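You operate a simulated robot arm through the tools that you are given. There is no shell and no other tool. Be economical: measure what you need, move in short steps, check, and stop when the job is done.

Carry out the task below with a simulated robot arm. There is one attempt and no reset: what you move stays moved.

TASK
Shut the pot steam, let it cool to under 50 C, then move the spool to cup 4.
Fine: rest the lid on the drip plate and put it back on the pot.
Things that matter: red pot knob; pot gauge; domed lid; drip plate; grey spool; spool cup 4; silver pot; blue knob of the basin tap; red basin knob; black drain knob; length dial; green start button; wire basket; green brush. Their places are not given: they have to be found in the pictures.

Only the result counts: the job must be done as asked and must still hold three seconds after the hand-in. Knocking over, shifting, dropping, spilling or breaking anything else fails it.

THE ROBOT
A 7-joint arm with a two-finger parallel gripper, fixed in place. Base frame: the origin is at the foot of the arm, x ahead of it, y to its left, z up. Lengths are in cm, angles in degrees, forces in N, time in s.
Its first joint turns from -66.0 to 66.0 degrees. Payload 2.4 kg.
The TCP is the grasp point between the finger pads, 3 cm short of the fingertips. In the tool frame z runs along the fingers and y along their closing line. Largest opening 9.4 cm; finger width 2.8, thickness 1; the body of the gripper, 5 by 9.6 cm, starts 5.5 cm behind the TCP.
Orientation is that of the tool frame in the base frame, as a unit quaternion [x, y, z, w]. With the fingers straight down and closing along the base's y, the tool's x points along the base's -x, its y along +y and its z along -z.

THE INTERFACE
- The arm moves only by the tool jog_arm. Its argument "plan" is one flat list of numbers, 7 for each row, row after row: the shift along the base's x, y, z in mm, then the turn, a rotation vector about the base's x, y, z in degrees, then the gripper command, from -1 (shut) to 1 (fully open), values between in proportion. In form: [dx, dy, dz, ax, ay, az, jaw, dx, dy, dz, ax, ay, az, jaw, ...]. A call has 1 to 10 rows; each row is the pose to reach, as a shift and turn from the pose commanded when the call began. Each row takes 0.2 s and may step no farther than 5 cm and 8.6 degrees from the row before; otherwise, or with a gripper value out of range, the whole call is refused. Where a pose cannot be reached the arm comes as near as it can. A force on the tool above 60 N (or 10 N above the force at the start of the call, whichever is more), or a blocked arm, ends the call early, and 0.2 s more pass. Each finger travels about 15.3 cm/s and halts on what it meets, pressing with about 23 N; the grip force reading is that of the motor and also rises with nothing between the fingers. The clock runs only during rows and for 0.2 s after the last one: add rows that repeat a pose to give the fingers time. It gives the time, the measured TCP pose, the force on the tool (base axes), the opening and the grip force at its end, in the units of the frame above (readings bear some noise).
- Cameras (640 x 400 px; columns grow to the right, rows downward): "scene" is fixed at [2.63, 46.46, 144.23]; the picture's right is [-0.85, -0.52, 0.00], its down [-0.26, 0.42, -0.87] and it looks along [0.45, -0.74, -0.49] (base axes); focal length 364 px, centre (320, 200). "wrist" rides on the gripper at [-3.7, 0, -5.8] in the tool frame; the picture's right is [0.00, -1.00, 0.00], its down [0.97, 0.00, -0.24] and it looks along [0.24, 0.00, 0.97] (tool axes); focal length 218 px, centre (320, 200).
- grab_frame(camera): a new picture of that camera. It takes no simulated time.
- measure_at(camera, pixels): for up to 12 pixels [column, row] of the newest picture of that camera ("zoom" is the newest enlarged one), the place [x, y, z] in the base frame of the surface seen there, good to about 0.2 cm, but the place of the scene camera against the robot may be out by one fixed shift of up to 1.2 cm in any direction. It takes no simulated time.
- close_up(camera, box): a new picture of the part [left, top, right, bottom] of that camera's present view, enlarged. It takes no simulated time.
- sign_off(): hands the job in; it is judged then, once.

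Go step by step. Measure first, check grasps and placings, and put right what went wrong. The budget is 80 turns and 34 pictures, counting those below and the enlarged ones. Unless the task says otherwise, let go and move clear before handing in, and close with one line.

The tools are called as a command line: name --argument value ..., lists and objects as JSON in quotes. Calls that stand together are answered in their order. jog_arm: Moves the arm, as the interface text tells. Its arguments: {"type":"object","properties":{"plan":{"type":"array"}},"required":["plan"]} The other tools are called the same way: grab_frame (camera) takes a picture; measure_at (camera, pixels) gives the place of the surface under pixels of a picture; close_up (camera, box) takes an enlarged picture of a part of a camera's view; sign_off () hands the job in.

At the start:

```text
t: 0.0
eef_pos: [36.8, -9.82, 121.73]
ee_rot: [0.001, 1.0, 0.0, -0.001]
contact_force: [-1.1, 0.1, 0.0]
width: 9.39
finger_force: 0.2
```

scene: 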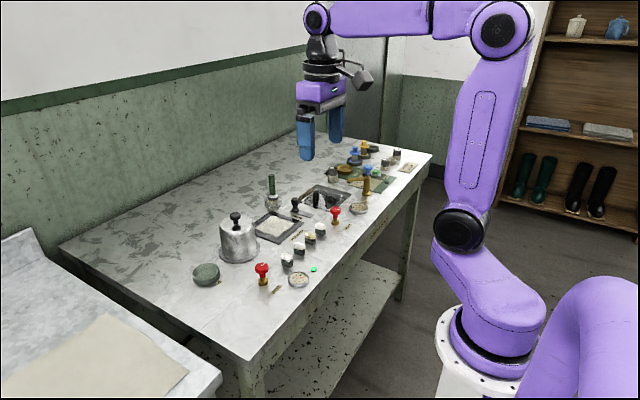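
wrist: 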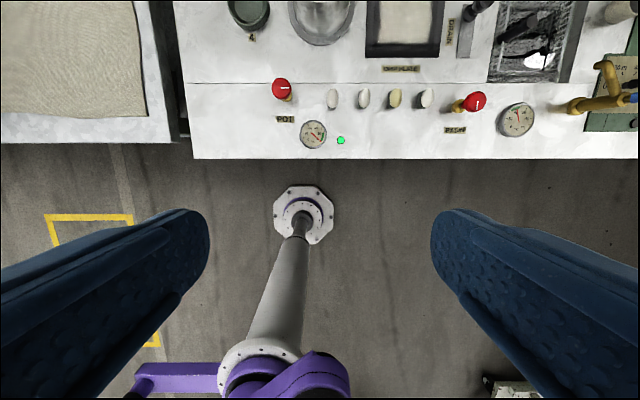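

The scene shows the pot at about (238,240), the red pot knob at (262,270) and the gauge at (299,280). I'll take enlarged views before moving.

close_up --camera "scene" --box '[180, 160, 340, 300]'

close_up --camera "scene" --box '[290, 130, 430, 230]'

close_up --camera "wrist" --box '[180, 0, 640, 170]'

```text
2.86 times, centred on (260, 230) of scene
```

zoom: 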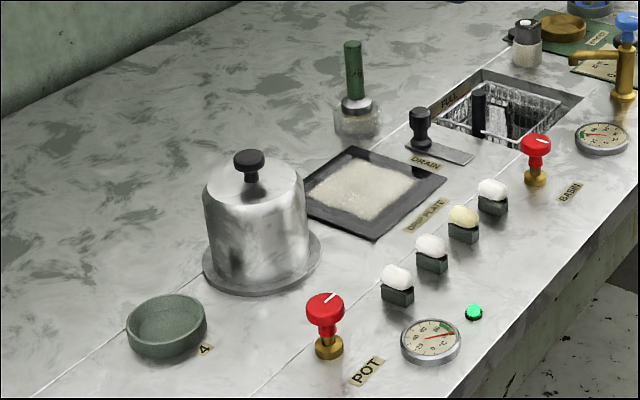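

```text
4.00 times, centred on (360, 180) of scene
```

zoom: 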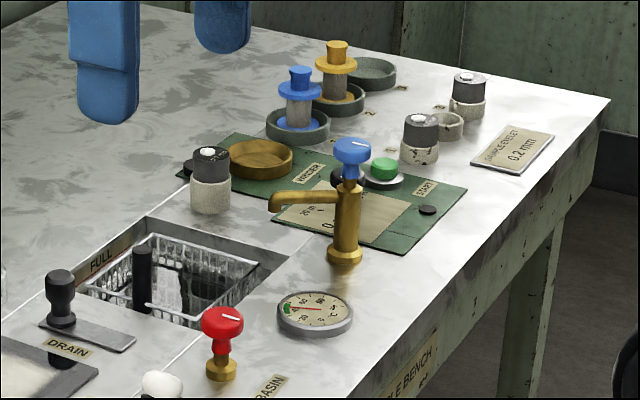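

```text
1.39 times, centred on (410, 85) of wrist
```

zoom: 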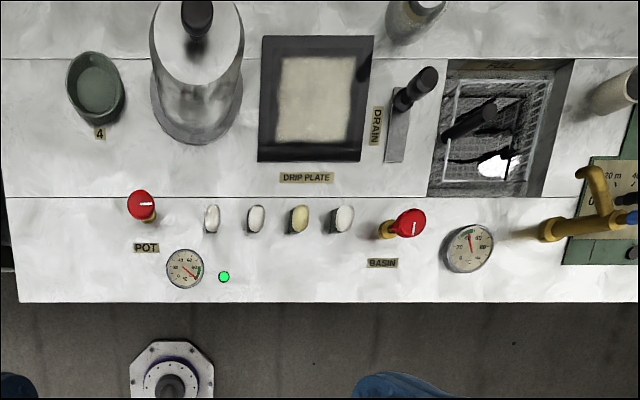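

The wrist view gives places without the scene's shift. I'll measure the pot knob, cup 4, lid, drip plate and gauge in it, and the same things in the scene to find the shift.

measure_at --camera "zoom" --pixels '[[141, 203], [97, 92], [197, 20], [190, 52], [315, 100], [185, 269], [262, 100], [375, 90], [315, 40], [315, 157], [410, 222], [224, 277]]'

measure_at --camera "scene" --pixels '[[261, 268], [206, 273], [235, 215], [238, 222], [276, 227], [299, 280], [313, 269], [336, 211], [235, 218], [263, 284]]'

close_up --camera "scene" --box '[240, 250, 330, 306]'

```text
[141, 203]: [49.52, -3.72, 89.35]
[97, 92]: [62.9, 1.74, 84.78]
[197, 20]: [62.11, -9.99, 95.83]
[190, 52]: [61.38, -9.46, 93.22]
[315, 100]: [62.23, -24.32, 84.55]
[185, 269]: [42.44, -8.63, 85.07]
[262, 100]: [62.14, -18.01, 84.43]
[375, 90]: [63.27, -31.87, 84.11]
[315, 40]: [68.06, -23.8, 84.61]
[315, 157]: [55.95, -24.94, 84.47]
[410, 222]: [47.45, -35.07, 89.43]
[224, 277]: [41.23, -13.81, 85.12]
```

```text
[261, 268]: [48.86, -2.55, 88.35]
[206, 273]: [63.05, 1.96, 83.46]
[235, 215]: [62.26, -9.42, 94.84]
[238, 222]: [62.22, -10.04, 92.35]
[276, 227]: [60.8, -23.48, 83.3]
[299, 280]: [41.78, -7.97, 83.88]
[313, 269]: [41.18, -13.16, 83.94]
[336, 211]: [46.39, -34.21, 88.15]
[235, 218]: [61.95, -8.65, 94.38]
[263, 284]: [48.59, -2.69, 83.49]
```

```text
7.11 times, centred on (285, 278) of scene
```

zoom: 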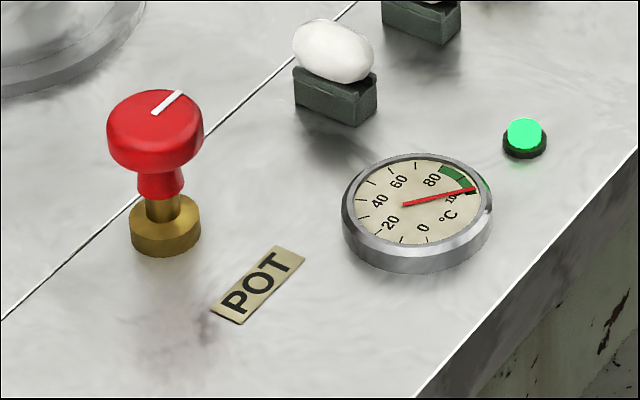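

Gauge reads about 95 °C. Wrist minus scene shift is about (+0.6, -0.8, +1.2). I'll move above the pot knob for a closer wrist picture.

jog_arm --plan '[31, 15, -27, 0, 0, 0, 1, 62, 31, -55, 0, 0, 0, 1, 93, 46, -83, 0, 0, 0, 1, 122, 62, -110, 0, 0, 0, 1, 122, 62, -110, 0, 0, 0, 1]'

grab_frame --camera "wrist"

```text
t: 1.2
eef_pos: [48.96, -3.63, 110.7]
ee_rot: [0.001, 1.0, 0.0, 0.0]
contact_force: [-0.7, 1.2, 0.2]
width: 9.39
finger_force: 0.1
```

```text
27 pictures are left
```

wrist: 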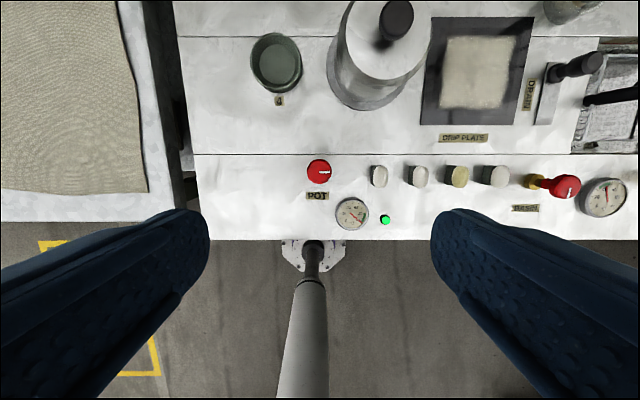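

The knob is at (319,171) with its mark pointing right. I'll measure it along with the pot, plate and cup.

measure_at --camera "wrist" --pixels '[[319, 172], [309, 172], [329, 172], [319, 162], [319, 182], [260, 180], [276, 66], [396, 20], [385, 20], [408, 20], [379, 176], [478, 72]]'

close_up --camera "wrist" --box '[280, 140, 440, 240]'

```text
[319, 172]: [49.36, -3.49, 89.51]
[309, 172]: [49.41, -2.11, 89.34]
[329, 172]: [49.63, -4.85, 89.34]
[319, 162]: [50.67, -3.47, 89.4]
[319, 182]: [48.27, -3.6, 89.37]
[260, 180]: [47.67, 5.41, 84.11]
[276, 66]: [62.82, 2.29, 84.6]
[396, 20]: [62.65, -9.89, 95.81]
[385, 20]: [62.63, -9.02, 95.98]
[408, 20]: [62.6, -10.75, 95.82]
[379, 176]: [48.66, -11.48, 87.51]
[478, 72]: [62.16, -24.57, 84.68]
```

```text
4.00 times, centred on (360, 190) of wrist
```

zoom: 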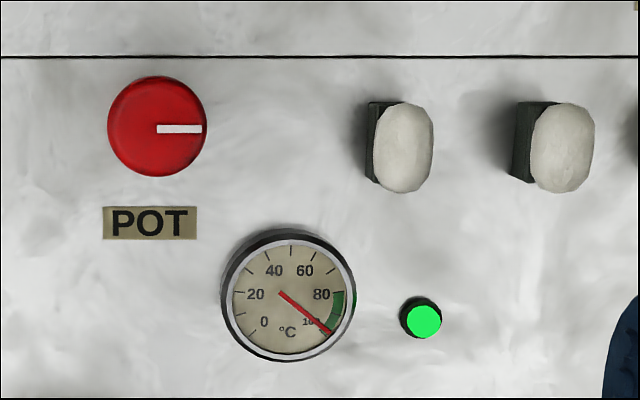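

Knob centre is (49.4, -3.5) with its top at z 89.5, and the bench is at 84.1. I'll descend over it with the jaws half-open and grip.

jog_arm --plan '[4, 1, -45, 0, 0, 0, 0.6, 4, 1, -90, 0, 0, 0, 0.6, 4, 1, -135, 0, 0, 0, 0.6, 4, 1, -180, 0, 0, 0, 0.6, 4, 1, -221, 0, 0, 0, 0.6, 4, 1, -221, 0, 0, 0, 0.6, 4, 1, -221, 0, 0, 0, -1, 4, 1, -221, 0, 0, 0, -1, 4, 1, -221, 0, 0, 0, -1]'

```text
t: 3.2
eef_pos: [49.35, -3.58, 88.62]
ee_rot: [0.001, 1.0, 0.0, -0.001]
contact_force: [0.6, -4.0, -12.6]
width: 3.14
finger_force: 44.9
```

The knob is gripped (width 3.14). I'll turn it clockwise as seen from above.

jog_arm --plan '[0, 0, 0, 0, 0, -8.5, -1, 0, 0, 0, 0, 0, -17, -1, 0, 0, 0, 0, 0, -25.5, -1, 0, 0, 0, 0, 0, -34, -1, 0, 0, 0, 0, 0, -42.5, -1, 0, 0, 0, 0, 0, -51, -1, 0, 0, 0, 0, 0, -59.5, -1, 0, 0, 0, 0, 0, -68, -1, 0, 0, 0, 0, 0, -76.5, -1, 0, 0, 0, 0, 0, -85, -1]'

close_up --camera "scene" --box '[200, 190, 360, 310]'

```text
t: 5.4
eef_pos: [49.48, -3.46, 88.66]
ee_rot: [0.677, 0.736, 0.002, 0.001]
contact_force: [16.3, 13.5, -1.8]
width: 3.18
finger_force: 44.7
```

```text
3.33 times, centred on (280, 250) of scene
```

zoom: 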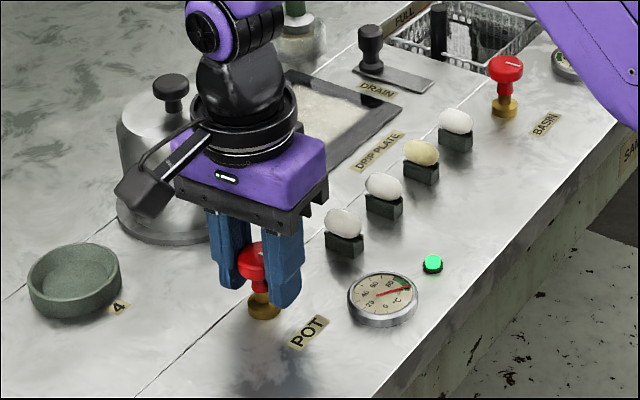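

The turn went through, so I'll let go and rise to see the mark and gauge.

jog_arm --plan '[0, 0, 0, 0, 0, 0, 0.5, 0, 0, 0, 0, 0, 0, 0.5, 0, 0, 40, 0, 0, 0, 0.5, 0, 0, 85, 0, 0, 0, 0.5, 0, 0, 120, 0, 0, 0, 0.5]'

close_up --camera "scene" --box '[240, 250, 330, 306]'

```text
t: 6.6
eef_pos: [49.26, -3.53, 100.71]
ee_rot: [0.675, 0.738, 0.0, 0.0]
contact_force: [-0.4, 0.0, 0.1]
width: 7.06
finger_force: 0.0
```

```text
7.11 times, centred on (285, 278) of scene
```

zoom: 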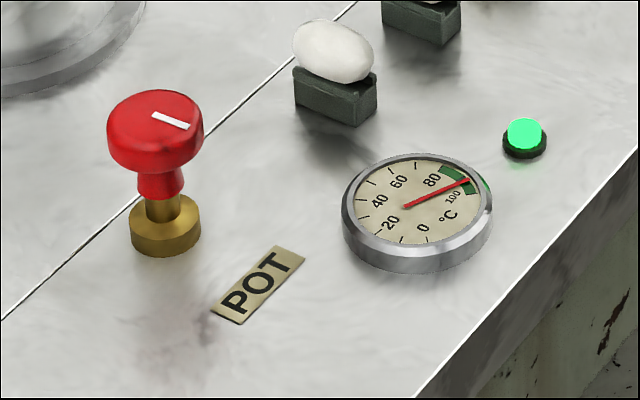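

The mark turned about 85° and the gauge has dropped to about 92. I'll wait while turning the tool back, then look again.

jog_arm --plan '[0, 0, 0, 0, 0, 8.5, 0.5, 0, 0, 0, 0, 0, 17, 0.5, 0, 0, 0, 0, 0, 25.5, 0.5, 0, 0, 0, 0, 0, 34, 0.5, 0, 0, 0, 0, 0, 42.5, 0.5, 0, 0, 0, 0, 0, 51, 0.5, 0, 0, 0, 0, 0, 59.5, 0.5, 0, 0, 0, 0, 0, 68, 0.5, 0, 0, 0, 0, 0, 76.5, 0.5, 0, 0, 0, 0, 0, 85, 0.5]'

close_up --camera "wrist" --box '[240, 150, 440, 310]'

```text
t: 8.8
eef_pos: [49.3, -3.48, 100.68]
ee_rot: [-0.001, 1.0, 0.0, 0.0]
contact_force: [0.6, -0.5, 0.0]
width: 7.05
finger_force: 0.1
```

```text
2.50 times, centred on (340, 230) of wrist
```

zoom: 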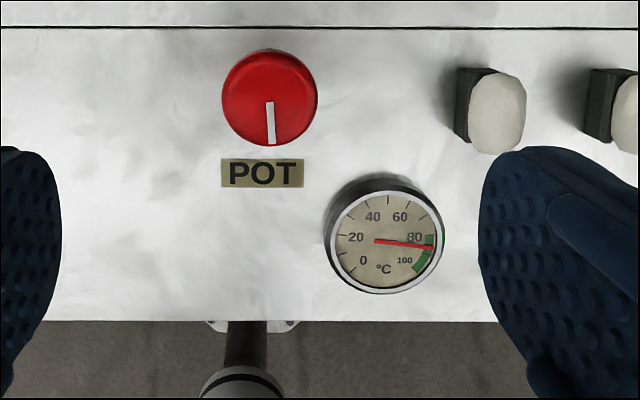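

The mark has turned about 87° and the gauge is at about 86 and falling. To be sure it's against its stop, I'll regrip and try another 25°.

jog_arm --plan '[1, 0, -45, 0, 0, 0, 0.5, 1, 0, -90, 0, 0, 0, 0.5, 1, 0, -121, 0, 0, 0, 0.5, 1, 0, -121, 0, 0, 0, -1, 1, 0, -121, 0, 0, 0, -1, 1, 0, -121, 0, 0, 0, -1, 1, 0, -121, 0, 0, -8.5, -1, 1, 0, -121, 0, 0, -17, -1, 1, 0, -121, 0, 0, -25, -1]'

jog_arm --plan '[0, 0, 0, 0, 0, 0, 0.5, 0, 0, 0, 0, 0, 0, 0.5, 0, 0, 40, 0, 0, 0, 0.5, 0, 0, 80, 0, 0, 8, 0.5, 0, 0, 121, 0, 0, 16, 0.5, 0, 0, 121, 0, 0, 24, 0.5, 0, 0, 121, 0, 0, 25, 0.5]'

close_up --camera "wrist" --box '[240, 150, 440, 310]'

```text
t: 10.8
eef_pos: [49.47, -3.58, 88.6]
ee_rot: [0.218, 0.976, 0.0, 0.001]
contact_force: [0.2, 3.1, -1.4]
width: 3.13
finger_force: 45.0
```

```text
t: 12.4
eef_pos: [49.43, -3.45, 100.67]
ee_rot: [-0.001, 1.0, 0.0, 0.0]
contact_force: [0.8, 0.3, 0.4]
width: 7.04
finger_force: 0.0
```

```text
2.50 times, centred on (340, 230) of wrist
```

zoom: 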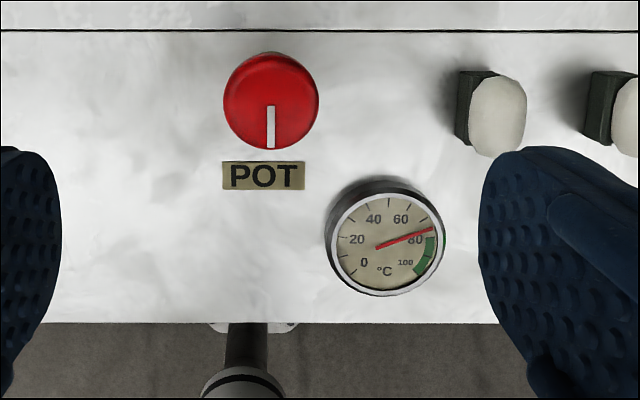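

The knob is at its stop (mark square) and the gauge is at about 76. I'll look at the pot closely while it cools, moving to stand over the lid.

jog_arm --plan '[0, 0, 40, 0, 0, 0, 1, 30, -15, 75, 0, 0, 0, 1, 65, -32, 95, 0, 0, 0, 1, 100, -50, 105, 0, 0, 0, 1, 132, -64, 105, 0, 0, 0, 1, 132, -64, 105, 0, 0, 0, 1, 132, -64, 105, 0, 0, 0, 1, 132, -64, 105, 0, 0, 0, 1, 132, -64, 105, 0, 0, 0, 1, 132, -64, 105, 0, 0, 0, 1]'

close_up --camera "scene" --box '[190, 195, 318, 275]'

grab_frame --camera "wrist"

```text
t: 14.6
eef_pos: [62.57, -9.94, 110.96]
ee_rot: [0.0, 1.0, 0.0, 0.0]
contact_force: [-0.2, 0.4, 0.0]
width: 9.41
finger_force: 0.0
```

```text
5.00 times, centred on (254, 235) of scene
```

zoom: 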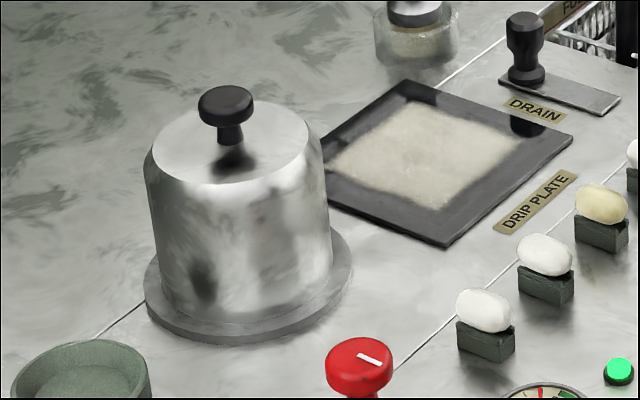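

```text
20 pictures are left
```

wrist: 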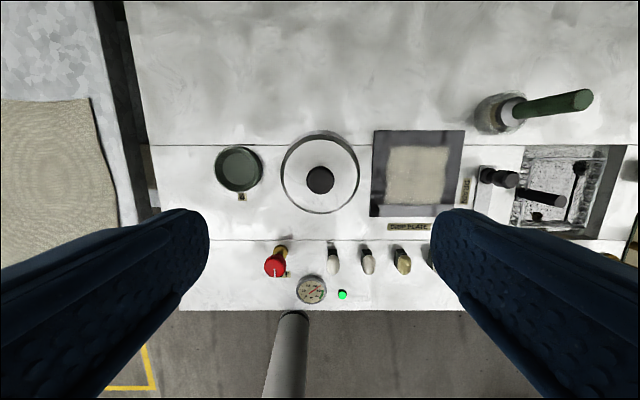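

The dome is a bell-shaped lid on a flange, with its knob at (320,180). I'll measure heights and edges for the grasp and the drip plate.

measure_at --camera "wrist" --pixels '[[320, 180], [309, 180], [331, 180], [320, 170], [320, 190], [345, 180], [295, 180], [320, 155], [284, 180], [357, 180], [320, 136], [320, 208]]'

measure_at --camera "wrist" --pixels '[[417, 175], [376, 175], [462, 175], [420, 134], [415, 213], [382, 160], [238, 168], [238, 148], [238, 190], [217, 168], [261, 168], [310, 290]]'

```text
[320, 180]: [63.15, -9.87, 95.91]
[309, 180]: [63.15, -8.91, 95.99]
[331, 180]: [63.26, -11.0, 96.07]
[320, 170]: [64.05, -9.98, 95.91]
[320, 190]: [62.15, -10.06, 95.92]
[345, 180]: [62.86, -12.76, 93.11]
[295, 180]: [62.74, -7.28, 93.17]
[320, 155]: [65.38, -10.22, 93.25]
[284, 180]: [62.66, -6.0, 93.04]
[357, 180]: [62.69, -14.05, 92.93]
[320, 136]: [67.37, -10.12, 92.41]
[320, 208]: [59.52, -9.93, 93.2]
```

```text
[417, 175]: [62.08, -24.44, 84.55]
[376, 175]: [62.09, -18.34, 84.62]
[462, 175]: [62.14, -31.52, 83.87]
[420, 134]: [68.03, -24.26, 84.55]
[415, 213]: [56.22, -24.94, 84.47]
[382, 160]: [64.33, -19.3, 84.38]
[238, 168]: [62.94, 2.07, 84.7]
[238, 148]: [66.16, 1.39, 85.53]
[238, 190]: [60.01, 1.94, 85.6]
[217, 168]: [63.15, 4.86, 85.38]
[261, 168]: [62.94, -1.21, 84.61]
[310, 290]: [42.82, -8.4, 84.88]
```

Lid knob centre is (63.1, -10.0) with its top at 95.9, and the dome top is at 93.2. I'll descend to TCP z 96.7 so the tips stay above the dome, then close gently and check the gauge before lifting.

jog_arm --plan '[5, -1, -45, 0, 0, 0, 0.3, 5, -1, -90, 0, 0, 0, 0.3, 5, -1, -120, 0, 0, 0, 0.3, 5, -1, -142, 0, 0, 0, 0.3, 5, -1, -142, 0, 0, 0, 0.3, 5, -1, -142, 0, 0, 0, 0.3, 5, -1, -142, 0, 0, 0, 0.3, 5, -1, -142, 0, 0, 0, 0.3, 5, -1, -142, 0, 0, 0, 0.3, 5, -1, -142, 0, 0, 0, 0.3]'

jog_arm --plan '[0, 0, 0, 0, 0, 0, 0.3, 0, 0, 0, 0, 0, 0, 0.3, 0, 0, 0, 0, 0, 0, 0.3, 0, 0, 0, 0, 0, 0, 0.3, 0, 0, 0, 0, 0, 0, 0.3, 0, 0, 0, 0, 0, 0, 0.3, 0, 0, 0, 0, 0, 0, 0.3, 0, 0, 0, 0, 0, 0, 0.3, 0, 0, 0, 0, 0, 0, 0.3, 0, 0, 0, 0, 0, 0, 0.3]'

jog_arm --plan '[0, 0, 0, 0, 0, 0, 0.3, 0, 0, 0, 0, 0, 0, 0.3, 0, 0, 0, 0, 0, 0, 0.3, 0, 0, 0, 0, 0, 0, 0.3, 0, 0, 0, 0, 0, 0, 0.3, 0, 0, 0, 0, 0, 0, 0.3, 0, 0, 0, 0, 0, 0, 0.3, 0, 0, 0, 0, 0, 0, -1, 0, 0, 0, 0, 0, 0, -1, 0, 0, 0, 0, 0, 0, -1]'

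close_up --camera "scene" --box '[210, 190, 340, 300]'

```text
t: 16.8
eef_pos: [63.25, -10.01, 96.92]
ee_rot: [0.0, 1.0, 0.0, 0.0]
contact_force: [0.4, 0.2, -0.3]
width: 6.1
finger_force: 0.1
```

```text
t: 19.0
eef_pos: [63.07, -9.97, 96.83]
ee_rot: [-0.001, 1.0, -0.001, 0.001]
contact_force: [-0.7, -0.3, 0.4]
width: 6.11
finger_force: 0.0
```

```text
t: 21.2
eef_pos: [63.15, -9.96, 96.92]
ee_rot: [0.001, 1.0, 0.001, 0.0]
contact_force: [-0.1, -0.4, 0.4]
width: 2.68
finger_force: 22.8
```

```text
3.64 times, centred on (275, 245) of scene
```

zoom: 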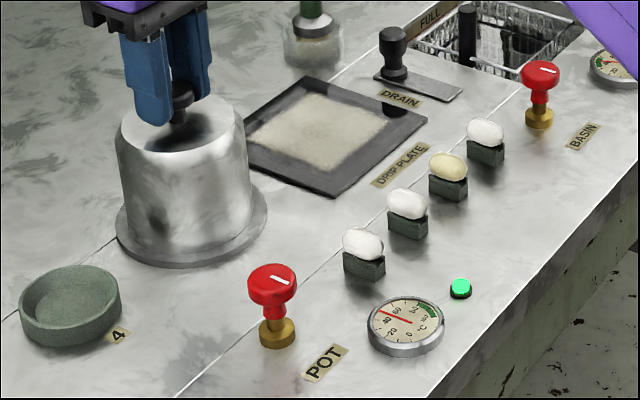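

The lid knob is gripped (2.68) and the gauge looks like about 48. I'll wait a little longer and read it closely.

jog_arm --plan '[0, 0, 0, 0, 0, 0, -1, 0, 0, 0, 0, 0, 0, -1, 0, 0, 0, 0, 0, 0, -1, 0, 0, 0, 0, 0, 0, -1, 0, 0, 0, 0, 0, 0, -1, 0, 0, 0, 0, 0, 0, -1, 0, 0, 0, 0, 0, 0, -1, 0, 0, 0, 0, 0, 0, -1, 0, 0, 0, 0, 0, 0, -1, 0, 0, 0, 0, 0, 0, -1]'

jog_arm --plan '[0, 0, 0, 0, 0, 0, -1, 0, 0, 0, 0, 0, 0, -1, 0, 0, 0, 0, 0, 0, -1, 0, 0, 0, 0, 0, 0, -1, 0, 0, 0, 0, 0, 0, -1, 0, 0, 0, 0, 0, 0, -1, 0, 0, 0, 0, 0, 0, -1, 0, 0, 0, 0, 0, 0, -1, 0, 0, 0, 0, 0, 0, -1, 0, 0, 0, 0, 0, 0, -1]'

close_up --camera "scene" --box '[275, 265, 323, 295]'

```text
t: 23.4
eef_pos: [63.24, -9.97, 96.76]
ee_rot: [0.0, 1.0, -0.001, 0.0]
contact_force: [0.5, -0.3, 0.5]
width: 2.67
finger_force: 23.2
```

```text
t: 25.6
eef_pos: [63.1, -9.98, 96.84]
ee_rot: [0.0, 1.0, 0.0, 0.0]
contact_force: [-0.6, 0.1, 0.6]
width: 2.69
finger_force: 23.2
```

```text
13.33 times, centred on (299, 280) of scene
```

zoom: 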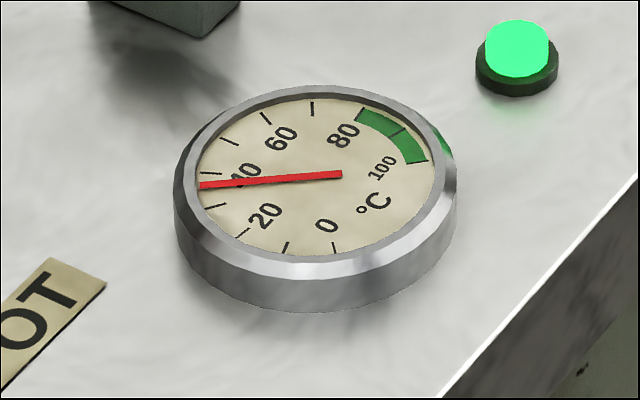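

The gauge reads about 38–40 °C, under 50. I'll lift the lid slowly straight up.

jog_arm --plan '[0, 0, 10, 0, 0, 0, -1, 0, 0, 25, 0, 0, 0, -1, 0, 0, 45, 0, 0, 0, -1, 0, 0, 65, 0, 0, 0, -1, 0, 0, 85, 0, 0, 0, -1, 0, 0, 105, 0, 0, 0, -1, 0, 0, 125, 0, 0, 0, -1, 0, 0, 140, 0, 0, 0, -1, 0, 0, 140, 0, 0, 0, -1]'

close_up --camera "scene" --box '[180, 130, 340, 280]'

```text
t: 27.6
eef_pos: [63.12, -10.02, 110.96]
ee_rot: [0.0, 1.0, 0.0, 0.001]
contact_force: [0.3, 0.4, -2.1]
width: 2.66
finger_force: 22.9
```

```text
2.67 times, centred on (260, 205) of scene
```

zoom: 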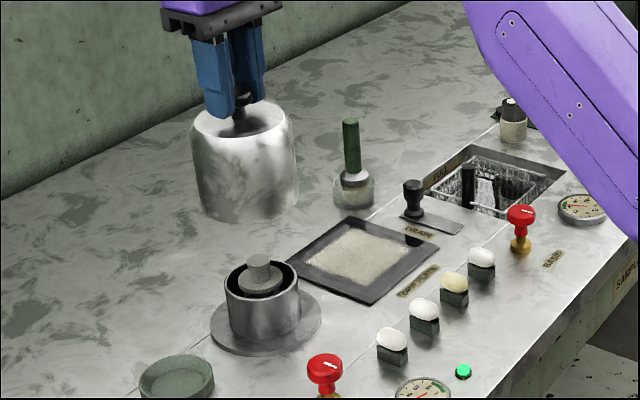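

The lid is clear and the pot with the grey spool inside is now visible. I'll carry the lid over the drip plate (62, -24.6) and lower it most of the way.

jog_arm --plan '[-2, -25, 0, 0, 0, 0, -1, -4, -55, 0, 0, 0, 0, -1, -7, -85, 0, 0, 0, 0, -1, -9, -115, 0, 0, 0, 0, -1, -11, -145, 0, 0, 0, 0, -1, -11, -145, -30, 0, 0, 0, -1, -11, -145, -60, 0, 0, 0, -1, -11, -145, -90, 0, 0, 0, -1, -11, -145, -115, 0, 0, 0, -1, -11, -145, -130, 0, 0, 0, -1]'

close_up --camera "scene" --box '[210, 150, 340, 270]'

```text
t: 29.8
eef_pos: [62.05, -24.56, 97.88]
ee_rot: [0.0, 1.0, 0.0, 0.0]
contact_force: [-0.4, 0.6, -1.9]
width: 2.69
finger_force: 23.3
out of reach, approached as far as the arm can: row 5
```

```text
3.33 times, centred on (275, 210) of scene
```

zoom: 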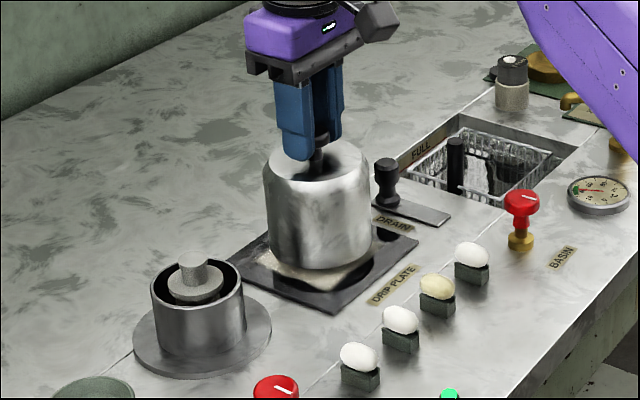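

The lid is centred over the plate, about 1 cm up. I'll lower it in small steps to contact.

jog_arm --plan '[0, 0, -4, 0, 0, 0, -1, 0, 0, -7, 0, 0, 0, -1, 0, 0, -9, 0, 0, 0, -1, 0, 0, -9, 0, 0, 0, -1]'

```text
t: 30.8
eef_pos: [61.97, -24.64, 97.09]
ee_rot: [0.002, 1.0, 0.0, 0.0]
contact_force: [-0.3, -0.1, -1.4]
width: 2.66
finger_force: 23.1
```

There's no contact yet, so I'll continue down.

jog_arm --plan '[0, 0, -2, 0, 0, 0, -1, 0, 0, -4, 0, 0, 0, -1, 0, 0, -4, 0, 0, 0, -1]'

```text
t: 31.6
eef_pos: [61.92, -24.51, 96.75]
ee_rot: [0.0, 1.0, 0.0, 0.0]
contact_force: [0.4, -0.9, 0.4]
width: 2.66
finger_force: 22.9
```

The force changed sign slightly, so contact may be starting. I'll go 2 mm more and check.

jog_arm --plan '[0, 0, -1, 0, 0, 0, -1, 0, 0, -2, 0, 0, 0, -1, 0, 0, -2, 0, 0, 0, -1]'

```text
t: 32.4
eef_pos: [62.01, -24.44, 96.49]
ee_rot: [0.001, 1.0, -0.001, 0.002]
contact_force: [-2.4, 0.8, 13.9]
width: 2.7
finger_force: 23.3
```

Contact is at 14 N, so the lid is seated. I'll open, rise straight up and return over the pot.

jog_arm --plan '[0, 0, 1, 0, 0, 0, -1, 0, 0, 1, 0, 0, 0, 0.3, 0, 0, 1, 0, 0, 0, 0.3, 0, 0, 30, 0, 0, 0, 0.3, 0, 0, 75, 0, 0, 0, 0.3, 0, 0, 120, 0, 0, 0, 0.3, 2, 45, 130, 0, 0, 0, 0.3, 5, 90, 130, 0, 0, 0, 0.3, 8, 130, 130, 0, 0, 0, 0.3, 10, 145, 130, 0, 0, 0, 0.3]'

grab_frame --camera "wrist"

close_up --camera "scene" --box '[190, 180, 320, 290]'

```text
t: 34.6
eef_pos: [63.05, -10.02, 109.4]
ee_rot: [0.002, 1.0, 0.0, 0.0]
contact_force: [0.0, 0.4, -0.4]
width: 6.11
finger_force: 0.0
```

```text
15 pictures are left
```

wrist: 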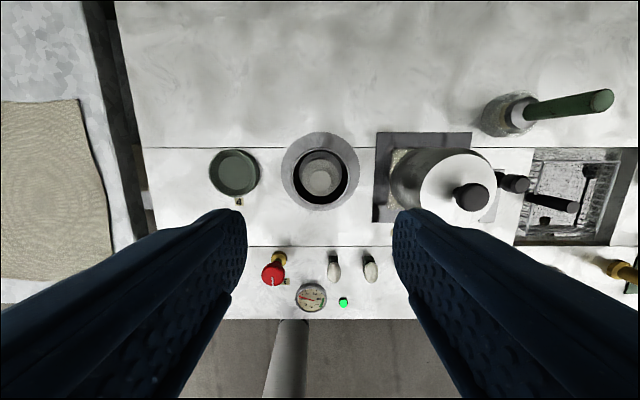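

```text
3.64 times, centred on (255, 235) of scene
```

zoom: 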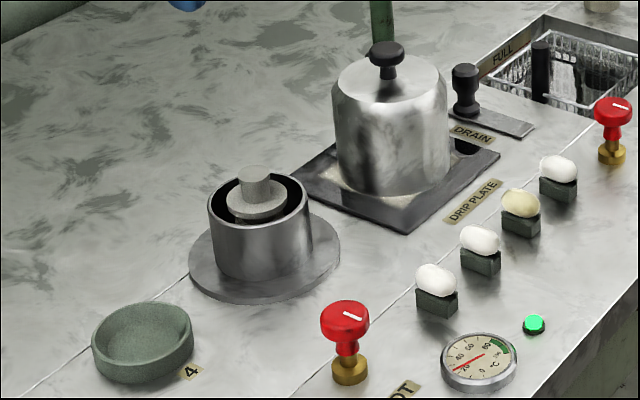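

The lid stands on the plate, and the spool handle sits at about (319,178) in the pot. I'll measure it, the pot rim, the cup and the lid.

measure_at --camera "wrist" --pixels '[[319, 180], [311, 180], [328, 180], [319, 172], [319, 188], [335, 178], [303, 178], [348, 178], [291, 178], [320, 150], [320, 163], [320, 205]]'

measure_at --camera "wrist" --pixels '[[234, 174], [234, 153], [234, 196], [212, 174], [256, 174], [470, 197], [425, 190], [495, 190], [280, 185], [360, 185], [222, 174], [248, 174]]'

measure_at --camera "zoom" --pixels '[[255, 172], [255, 190], [255, 210], [283, 190], [230, 235], [260, 250], [322, 250], [142, 345], [120, 350], [145, 365]]'

```text
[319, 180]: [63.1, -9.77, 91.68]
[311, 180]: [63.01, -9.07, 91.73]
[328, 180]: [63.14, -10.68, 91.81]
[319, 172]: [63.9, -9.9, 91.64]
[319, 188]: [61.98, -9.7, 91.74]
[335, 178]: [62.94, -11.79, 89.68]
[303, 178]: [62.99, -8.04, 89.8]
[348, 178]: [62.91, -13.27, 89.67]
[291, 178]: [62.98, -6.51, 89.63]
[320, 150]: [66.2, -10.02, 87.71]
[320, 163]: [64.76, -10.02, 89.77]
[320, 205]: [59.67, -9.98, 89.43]
```

```text
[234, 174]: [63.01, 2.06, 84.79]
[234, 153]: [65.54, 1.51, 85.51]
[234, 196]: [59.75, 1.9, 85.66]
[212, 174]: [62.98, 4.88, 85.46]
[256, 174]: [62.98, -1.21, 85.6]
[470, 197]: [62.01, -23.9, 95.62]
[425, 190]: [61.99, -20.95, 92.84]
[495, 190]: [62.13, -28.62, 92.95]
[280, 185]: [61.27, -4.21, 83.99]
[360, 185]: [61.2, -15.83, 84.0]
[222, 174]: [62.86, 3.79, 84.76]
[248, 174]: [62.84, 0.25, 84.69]
```

```text
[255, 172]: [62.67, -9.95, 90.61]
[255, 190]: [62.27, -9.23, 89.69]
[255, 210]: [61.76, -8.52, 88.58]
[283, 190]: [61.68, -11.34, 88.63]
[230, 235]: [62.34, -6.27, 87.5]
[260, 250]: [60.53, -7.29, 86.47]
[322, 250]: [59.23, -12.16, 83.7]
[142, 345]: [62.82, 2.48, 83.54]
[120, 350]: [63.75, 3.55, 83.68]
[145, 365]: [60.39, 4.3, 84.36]
```

Spool stub centre is (63.05, -9.9), z 89.7–91.7. Cup 4 centre is (62.8, 1.85) with its floor at 84.75. I'll descend to TCP z 93.1 and grip the stub.

jog_arm --plan '[0, 1, -45, 0, 0, 0, 0, 0, 1, -90, 0, 0, 0, 0, 0, 1, -130, 0, 0, 0, 0, 0, 1, -155, 0, 0, 0, 0, 0, 1, -163, 0, 0, 0, 0, 0, 1, -163, 0, 0, 0, 0, 0, 1, -163, 0, 0, 0, -1, 0, 1, -163, 0, 0, 0, -1, 0, 1, -163, 0, 0, 0, -1]'

```text
t: 36.6
eef_pos: [63.08, -9.86, 93.13]
ee_rot: [0.0, 1.0, 0.0, 0.0]
contact_force: [-0.2, 0.3, 0.2]
width: 2.14
finger_force: 23.5
```

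The stub is gripped (2.14). I'll lift slowly.

jog_arm --plan '[0, 0, 10, 0, 0, 0, -1, 0, 0, 25, 0, 0, 0, -1, 0, 0, 45, 0, 0, 0, -1, 0, 0, 65, 0, 0, 0, -1, 0, 0, 85, 0, 0, 0, -1, 0, 0, 100, 0, 0, 0, -1, 0, 0, 100, 0, 0, 0, -1]'

close_up --camera "scene" --box '[180, 160, 320, 290]'

```text
t: 38.2
eef_pos: [63.04, -10.0, 103.21]
ee_rot: [0.001, 1.0, 0.0, 0.0]
contact_force: [0.6, -0.8, -0.6]
width: 2.17
finger_force: 23.3
```

```text
3.08 times, centred on (250, 225) of scene
```

zoom: 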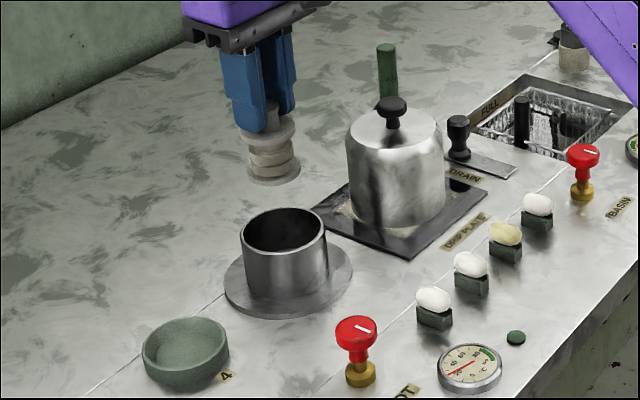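

The spool is out of the pot. I'll measure how far its bottom hangs below.

measure_at --camera "zoom" --pixels '[[272, 184], [272, 178], [270, 150], [270, 142], [256, 180], [294, 178], [186, 355], [186, 330], [150, 345], [222, 350]]'

```text
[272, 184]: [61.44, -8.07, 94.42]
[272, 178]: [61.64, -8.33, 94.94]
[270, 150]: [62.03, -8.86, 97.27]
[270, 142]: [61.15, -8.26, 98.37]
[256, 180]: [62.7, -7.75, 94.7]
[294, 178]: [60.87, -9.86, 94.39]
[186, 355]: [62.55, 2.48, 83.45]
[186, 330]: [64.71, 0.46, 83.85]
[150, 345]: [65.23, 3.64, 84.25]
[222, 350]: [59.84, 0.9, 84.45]
```

The spool bottom is about 7.7 cm below the TCP, so it should seat at TCP ≈ 92.4. I'll carry it to cup 4 and lower to just above.

jog_arm --plan '[0, 30, 0, 0, 0, 0, -1, -1, 60, 0, 0, 0, 0, -1, -1, 90, 0, 0, 0, 0, -1, -2, 118, 0, 0, 0, 0, -1, -2, 118, 0, 0, 0, 0, -1, -2, 118, -30, 0, 0, 0, -1, -2, 118, -60, 0, 0, 0, -1, -2, 118, -80, 0, 0, 0, -1, -2, 118, -80, 0, 0, 0, -1]'

close_up --camera "scene" --box '[170, 220, 270, 300]'

```text
t: 40.2
eef_pos: [62.87, 1.72, 95.11]
ee_rot: [0.0, 1.0, 0.0, 0.001]
contact_force: [0.1, 0.0, -0.5]
width: 2.15
finger_force: 23.0
```

```text
5.00 times, centred on (220, 260) of scene
```

zoom: 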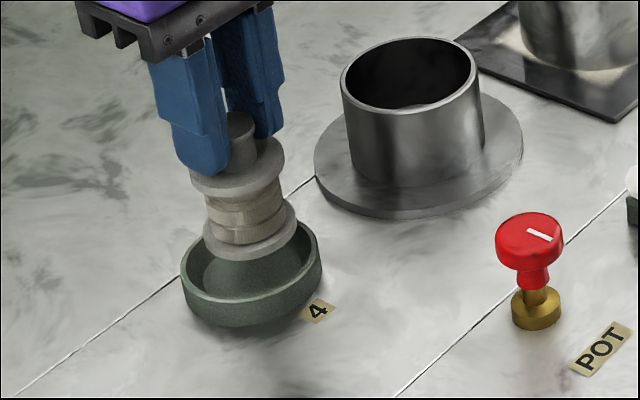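

The spool is above the cup and centred. I'll lower it and feel for the floor.

jog_arm --plan '[0, 1, -10, 0, 0, 0, -1, 0, 1, -18, 0, 0, 0, -1, 0, 1, -23, 0, 0, 0, -1, 0, 1, -23, 0, 0, 0, -1]'

```text
t: 41.2
eef_pos: [62.83, 2.01, 92.76]
ee_rot: [0.0, 1.0, 0.0, 0.0]
contact_force: [0.3, -0.8, -0.4]
width: 2.17
finger_force: 23.2
```

jog_arm --plan '[0, 0, -2, 0, 0, 0, -1, 0, 0, -4, 0, 0, 0, -1, 0, 0, -4, 0, 0, 0, -1]'

```text
t: 42.0
eef_pos: [62.95, 1.92, 92.59]
ee_rot: [0.001, 1.0, 0.0, 0.001]
contact_force: [0.7, -0.6, 9.0]
width: 2.2
finger_force: 23.2
```

The floor is felt (9 N), so the spool is seated. I'll open, rise, and take a look.

jog_arm --plan '[0, 0, 1, 0, 0, 0, -1, 0, 0, 1, 0, 0, 0, 0, 0, 0, 1, 0, 0, 0, 0, 0, 0, 25, 0, 0, 0, 0, 0, 0, 70, 0, 0, 0, 0, 0, 0, 115, 0, 0, 0, 0, 0, 0, 160, 0, 0, 0, 0.3, 0, -45, 175, 0, 0, 0, 0.3, -2, -90, 175, 0, 0, 0, 0.3, -3, -135, 175, 0, 0, 0, 0.3]'

jog_arm --plan '[-1, -45, 0, 0, 0, 0, 0.3, -3, -90, 0, 0, 0, 0, 0.3, -6, -128, 0, 0, 0, 0, 0.3, -6, -128, 0, 0, 0, 0, 0.3]'

grab_frame --camera "wrist"

close_up --camera "scene" --box '[180, 180, 320, 290]'

```text
t: 44.2
eef_pos: [62.43, -11.59, 109.87]
ee_rot: [-0.001, 1.0, 0.0, 0.0]
contact_force: [0.7, 0.6, -0.4]
width: 6.13
finger_force: 0.1
```

```text
t: 45.2
eef_pos: [61.84, -24.34, 109.8]
ee_rot: [0.0, 1.0, 0.0, 0.0]
contact_force: [0.8, -0.1, -0.4]
width: 6.09
finger_force: 0.0
```

```text
11 pictures are left
```

wrist: 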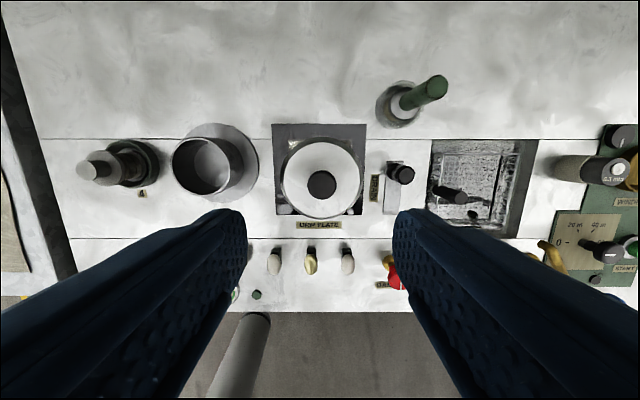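

```text
3.64 times, centred on (250, 235) of scene
```

zoom: 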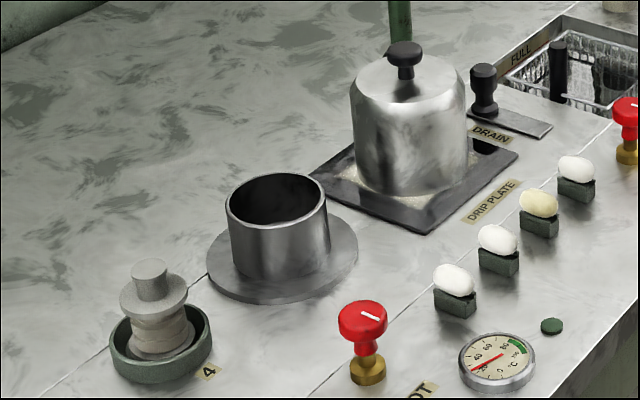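

The spool stands upright in cup 4. I'll measure the lid knob at (321,185) for regrasping.

measure_at --camera "wrist" --pixels '[[321, 185], [310, 185], [332, 185], [321, 174], [321, 195], [285, 180], [358, 180]]'

```text
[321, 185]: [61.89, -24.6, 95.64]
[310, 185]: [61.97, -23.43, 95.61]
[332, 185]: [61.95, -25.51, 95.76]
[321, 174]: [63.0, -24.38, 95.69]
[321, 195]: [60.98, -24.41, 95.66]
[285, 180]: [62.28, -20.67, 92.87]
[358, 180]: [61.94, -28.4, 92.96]
```

Knob centre is (61.97, -24.5), top 95.65. I'll descend to TCP 96.6 and grip.

jog_arm --plan '[1, -1, -45, 0, 0, 0, 0.3, 1, -1, -90, 0, 0, 0, 0.3, 1, -1, -120, 0, 0, 0, 0.3, 1, -1, -132, 0, 0, 0, 0.3, 1, -1, -132, 0, 0, 0, 0.3, 1, -1, -132, 0, 0, 0, -1, 1, -1, -132, 0, 0, 0, -1, 1, -1, -132, 0, 0, 0, -1]'

```text
t: 47.0
eef_pos: [62.05, -24.31, 96.7]
ee_rot: [0.0, 1.0, 0.001, 0.001]
contact_force: [0.0, 0.3, 0.8]
width: 2.68
finger_force: 23.1
```

The lid is gripped. I'll lift and carry it over the pot (+11, +144 mm by the command tally).

jog_arm --plan '[0, 0, 10, 0, 0, 0, -1, 0, 0, 30, 0, 0, 0, -1, 0, 0, 60, 0, 0, 0, -1, 0, 0, 90, 0, 0, 0, -1, 0, 0, 120, 0, 0, 0, -1, 2, 30, 130, 0, 0, 0, -1, 4, 60, 130, 0, 0, 0, -1, 7, 90, 130, 0, 0, 0, -1, 9, 120, 130, 0, 0, 0, -1, 11, 144, 130, 0, 0, 0, -1]'

jog_arm --plan '[0, 0, 0, 0, 0, 0, -1, 0, 0, -25, 0, 0, 0, -1, 0, 0, -50, 0, 0, 0, -1, 0, 0, -70, 0, 0, 0, -1, 0, 0, -70, 0, 0, 0, -1]'

close_up --camera "scene" --box '[180, 180, 320, 290]'

```text
t: 49.2
eef_pos: [63.1, -10.03, 109.78]
ee_rot: [0.001, 1.0, 0.001, 0.0]
contact_force: [-0.5, 0.3, -0.4]
width: 2.68
finger_force: 23.4
```

```text
t: 50.4
eef_pos: [63.19, -10.11, 102.67]
ee_rot: [0.0, 1.0, 0.0, 0.0]
contact_force: [-0.2, 0.1, -0.4]
width: 2.69
finger_force: 23.6
```

```text
3.64 times, centred on (250, 235) of scene
```

zoom: 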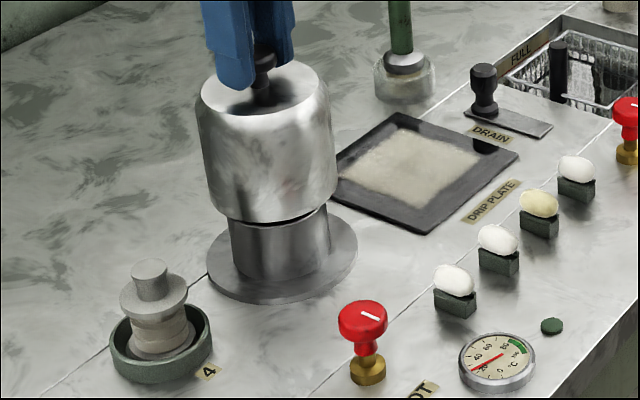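

The lid is centred over the pot, already over its rim. I'll lower it to near the seat.

jog_arm --plan '[0, 0, -15, 0, 0, 0, -1, 0, 0, -30, 0, 0, 0, -1, 0, 0, -45, 0, 0, 0, -1, 0, 0, -53, 0, 0, 0, -1, 0, 0, -56, 0, 0, 0, -1, 0, 0, -56, 0, 0, 0, -1]'

```text
t: 51.8
eef_pos: [63.06, -10.04, 97.08]
ee_rot: [0.0, 1.0, 0.0, -0.001]
contact_force: [-0.7, 0.2, -1.0]
width: 2.72
finger_force: 23.3
```

jog_arm --plan '[0, 0, -2, 0, 0, 0, -1, 0, 0, -3, 0, 0, 0, -1, 0, 0, -3, 0, 0, 0, -1]'

```text
t: 52.6
eef_pos: [63.04, -10.05, 96.85]
ee_rot: [0.001, 1.0, 0.0, 0.001]
contact_force: [-1.6, -0.2, 1.7]
width: 2.68
finger_force: 23.0
```

There's a slight upward force, so contact is just beginning. I'll press 1.5 mm more to confirm.

jog_arm --plan '[0, 0, -1, 0, 0, 0, -1, 0, 0, -1.5, 0, 0, 0, -1, 0, 0, -1.5, 0, 0, 0, -1]'

```text
t: 53.4
eef_pos: [63.25, -9.97, 96.83]
ee_rot: [0.001, 1.0, -0.001, 0.001]
contact_force: [-2.9, -2.2, 14.1]
width: 2.68
finger_force: 22.9
```

The lid is seated (14 N). I'll release, rise clear, and check.

jog_arm --plan '[0, 0, 1, 0, 0, 0, -1, 0, 0, 1, 0, 0, 0, 0.3, 0, 0, 1, 0, 0, 0, 0.3, 0, 0, 30, 0, 0, 0, 0.3, 0, 0, 75, 0, 0, 0, 0.3, 0, 0, 120, 0, 0, 0, 0.3, -30, 0, 150, 0, 0, 0, 0.3, -70, 0, 170, 0, 0, 0, 0.3, -70, 0, 170, 0, 0, 0, 0.3]'

close_up --camera "scene" --box '[180, 180, 320, 290]'

grab_frame --camera "wrist"

```text
t: 55.4
eef_pos: [55.87, -9.91, 113.64]
ee_rot: [0.0, 1.0, 0.0, 0.0]
contact_force: [0.1, -0.1, 0.2]
width: 6.12
finger_force: 0.1
```

```text
3.64 times, centred on (250, 235) of scene
```

zoom: 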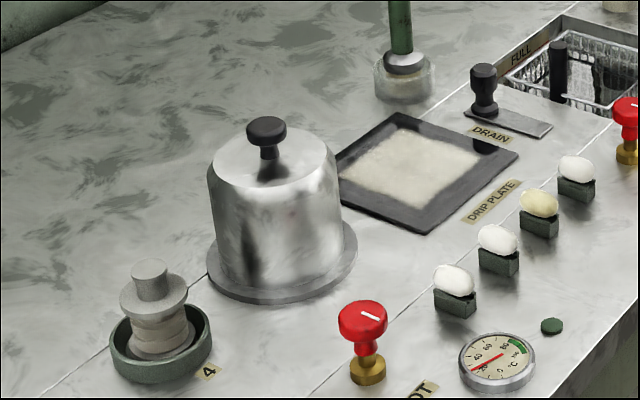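

```text
7 pictures are left
```

wrist: 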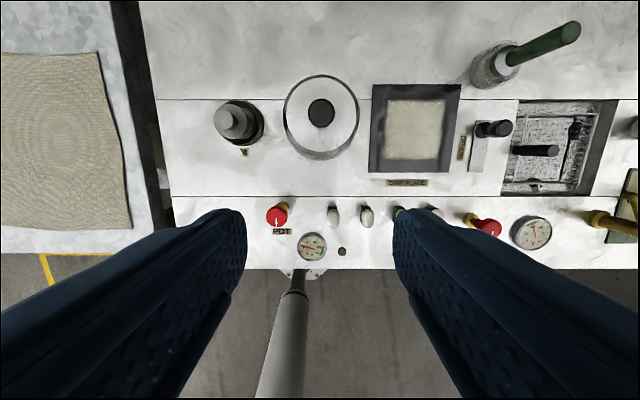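

The lid is back on the pot flange (265,220 in the enlarged view). The spool stands in cup 4 and the knob is shut, with the gauge low and the hand clear, so I'm handing in.

sign_off

```text
The job is handed in.
```

I shut the pot steam, let the pot cool to about 40 °C, moved the grey spool to cup 4, and put the lid back on the pot after resting it on the drip plate.
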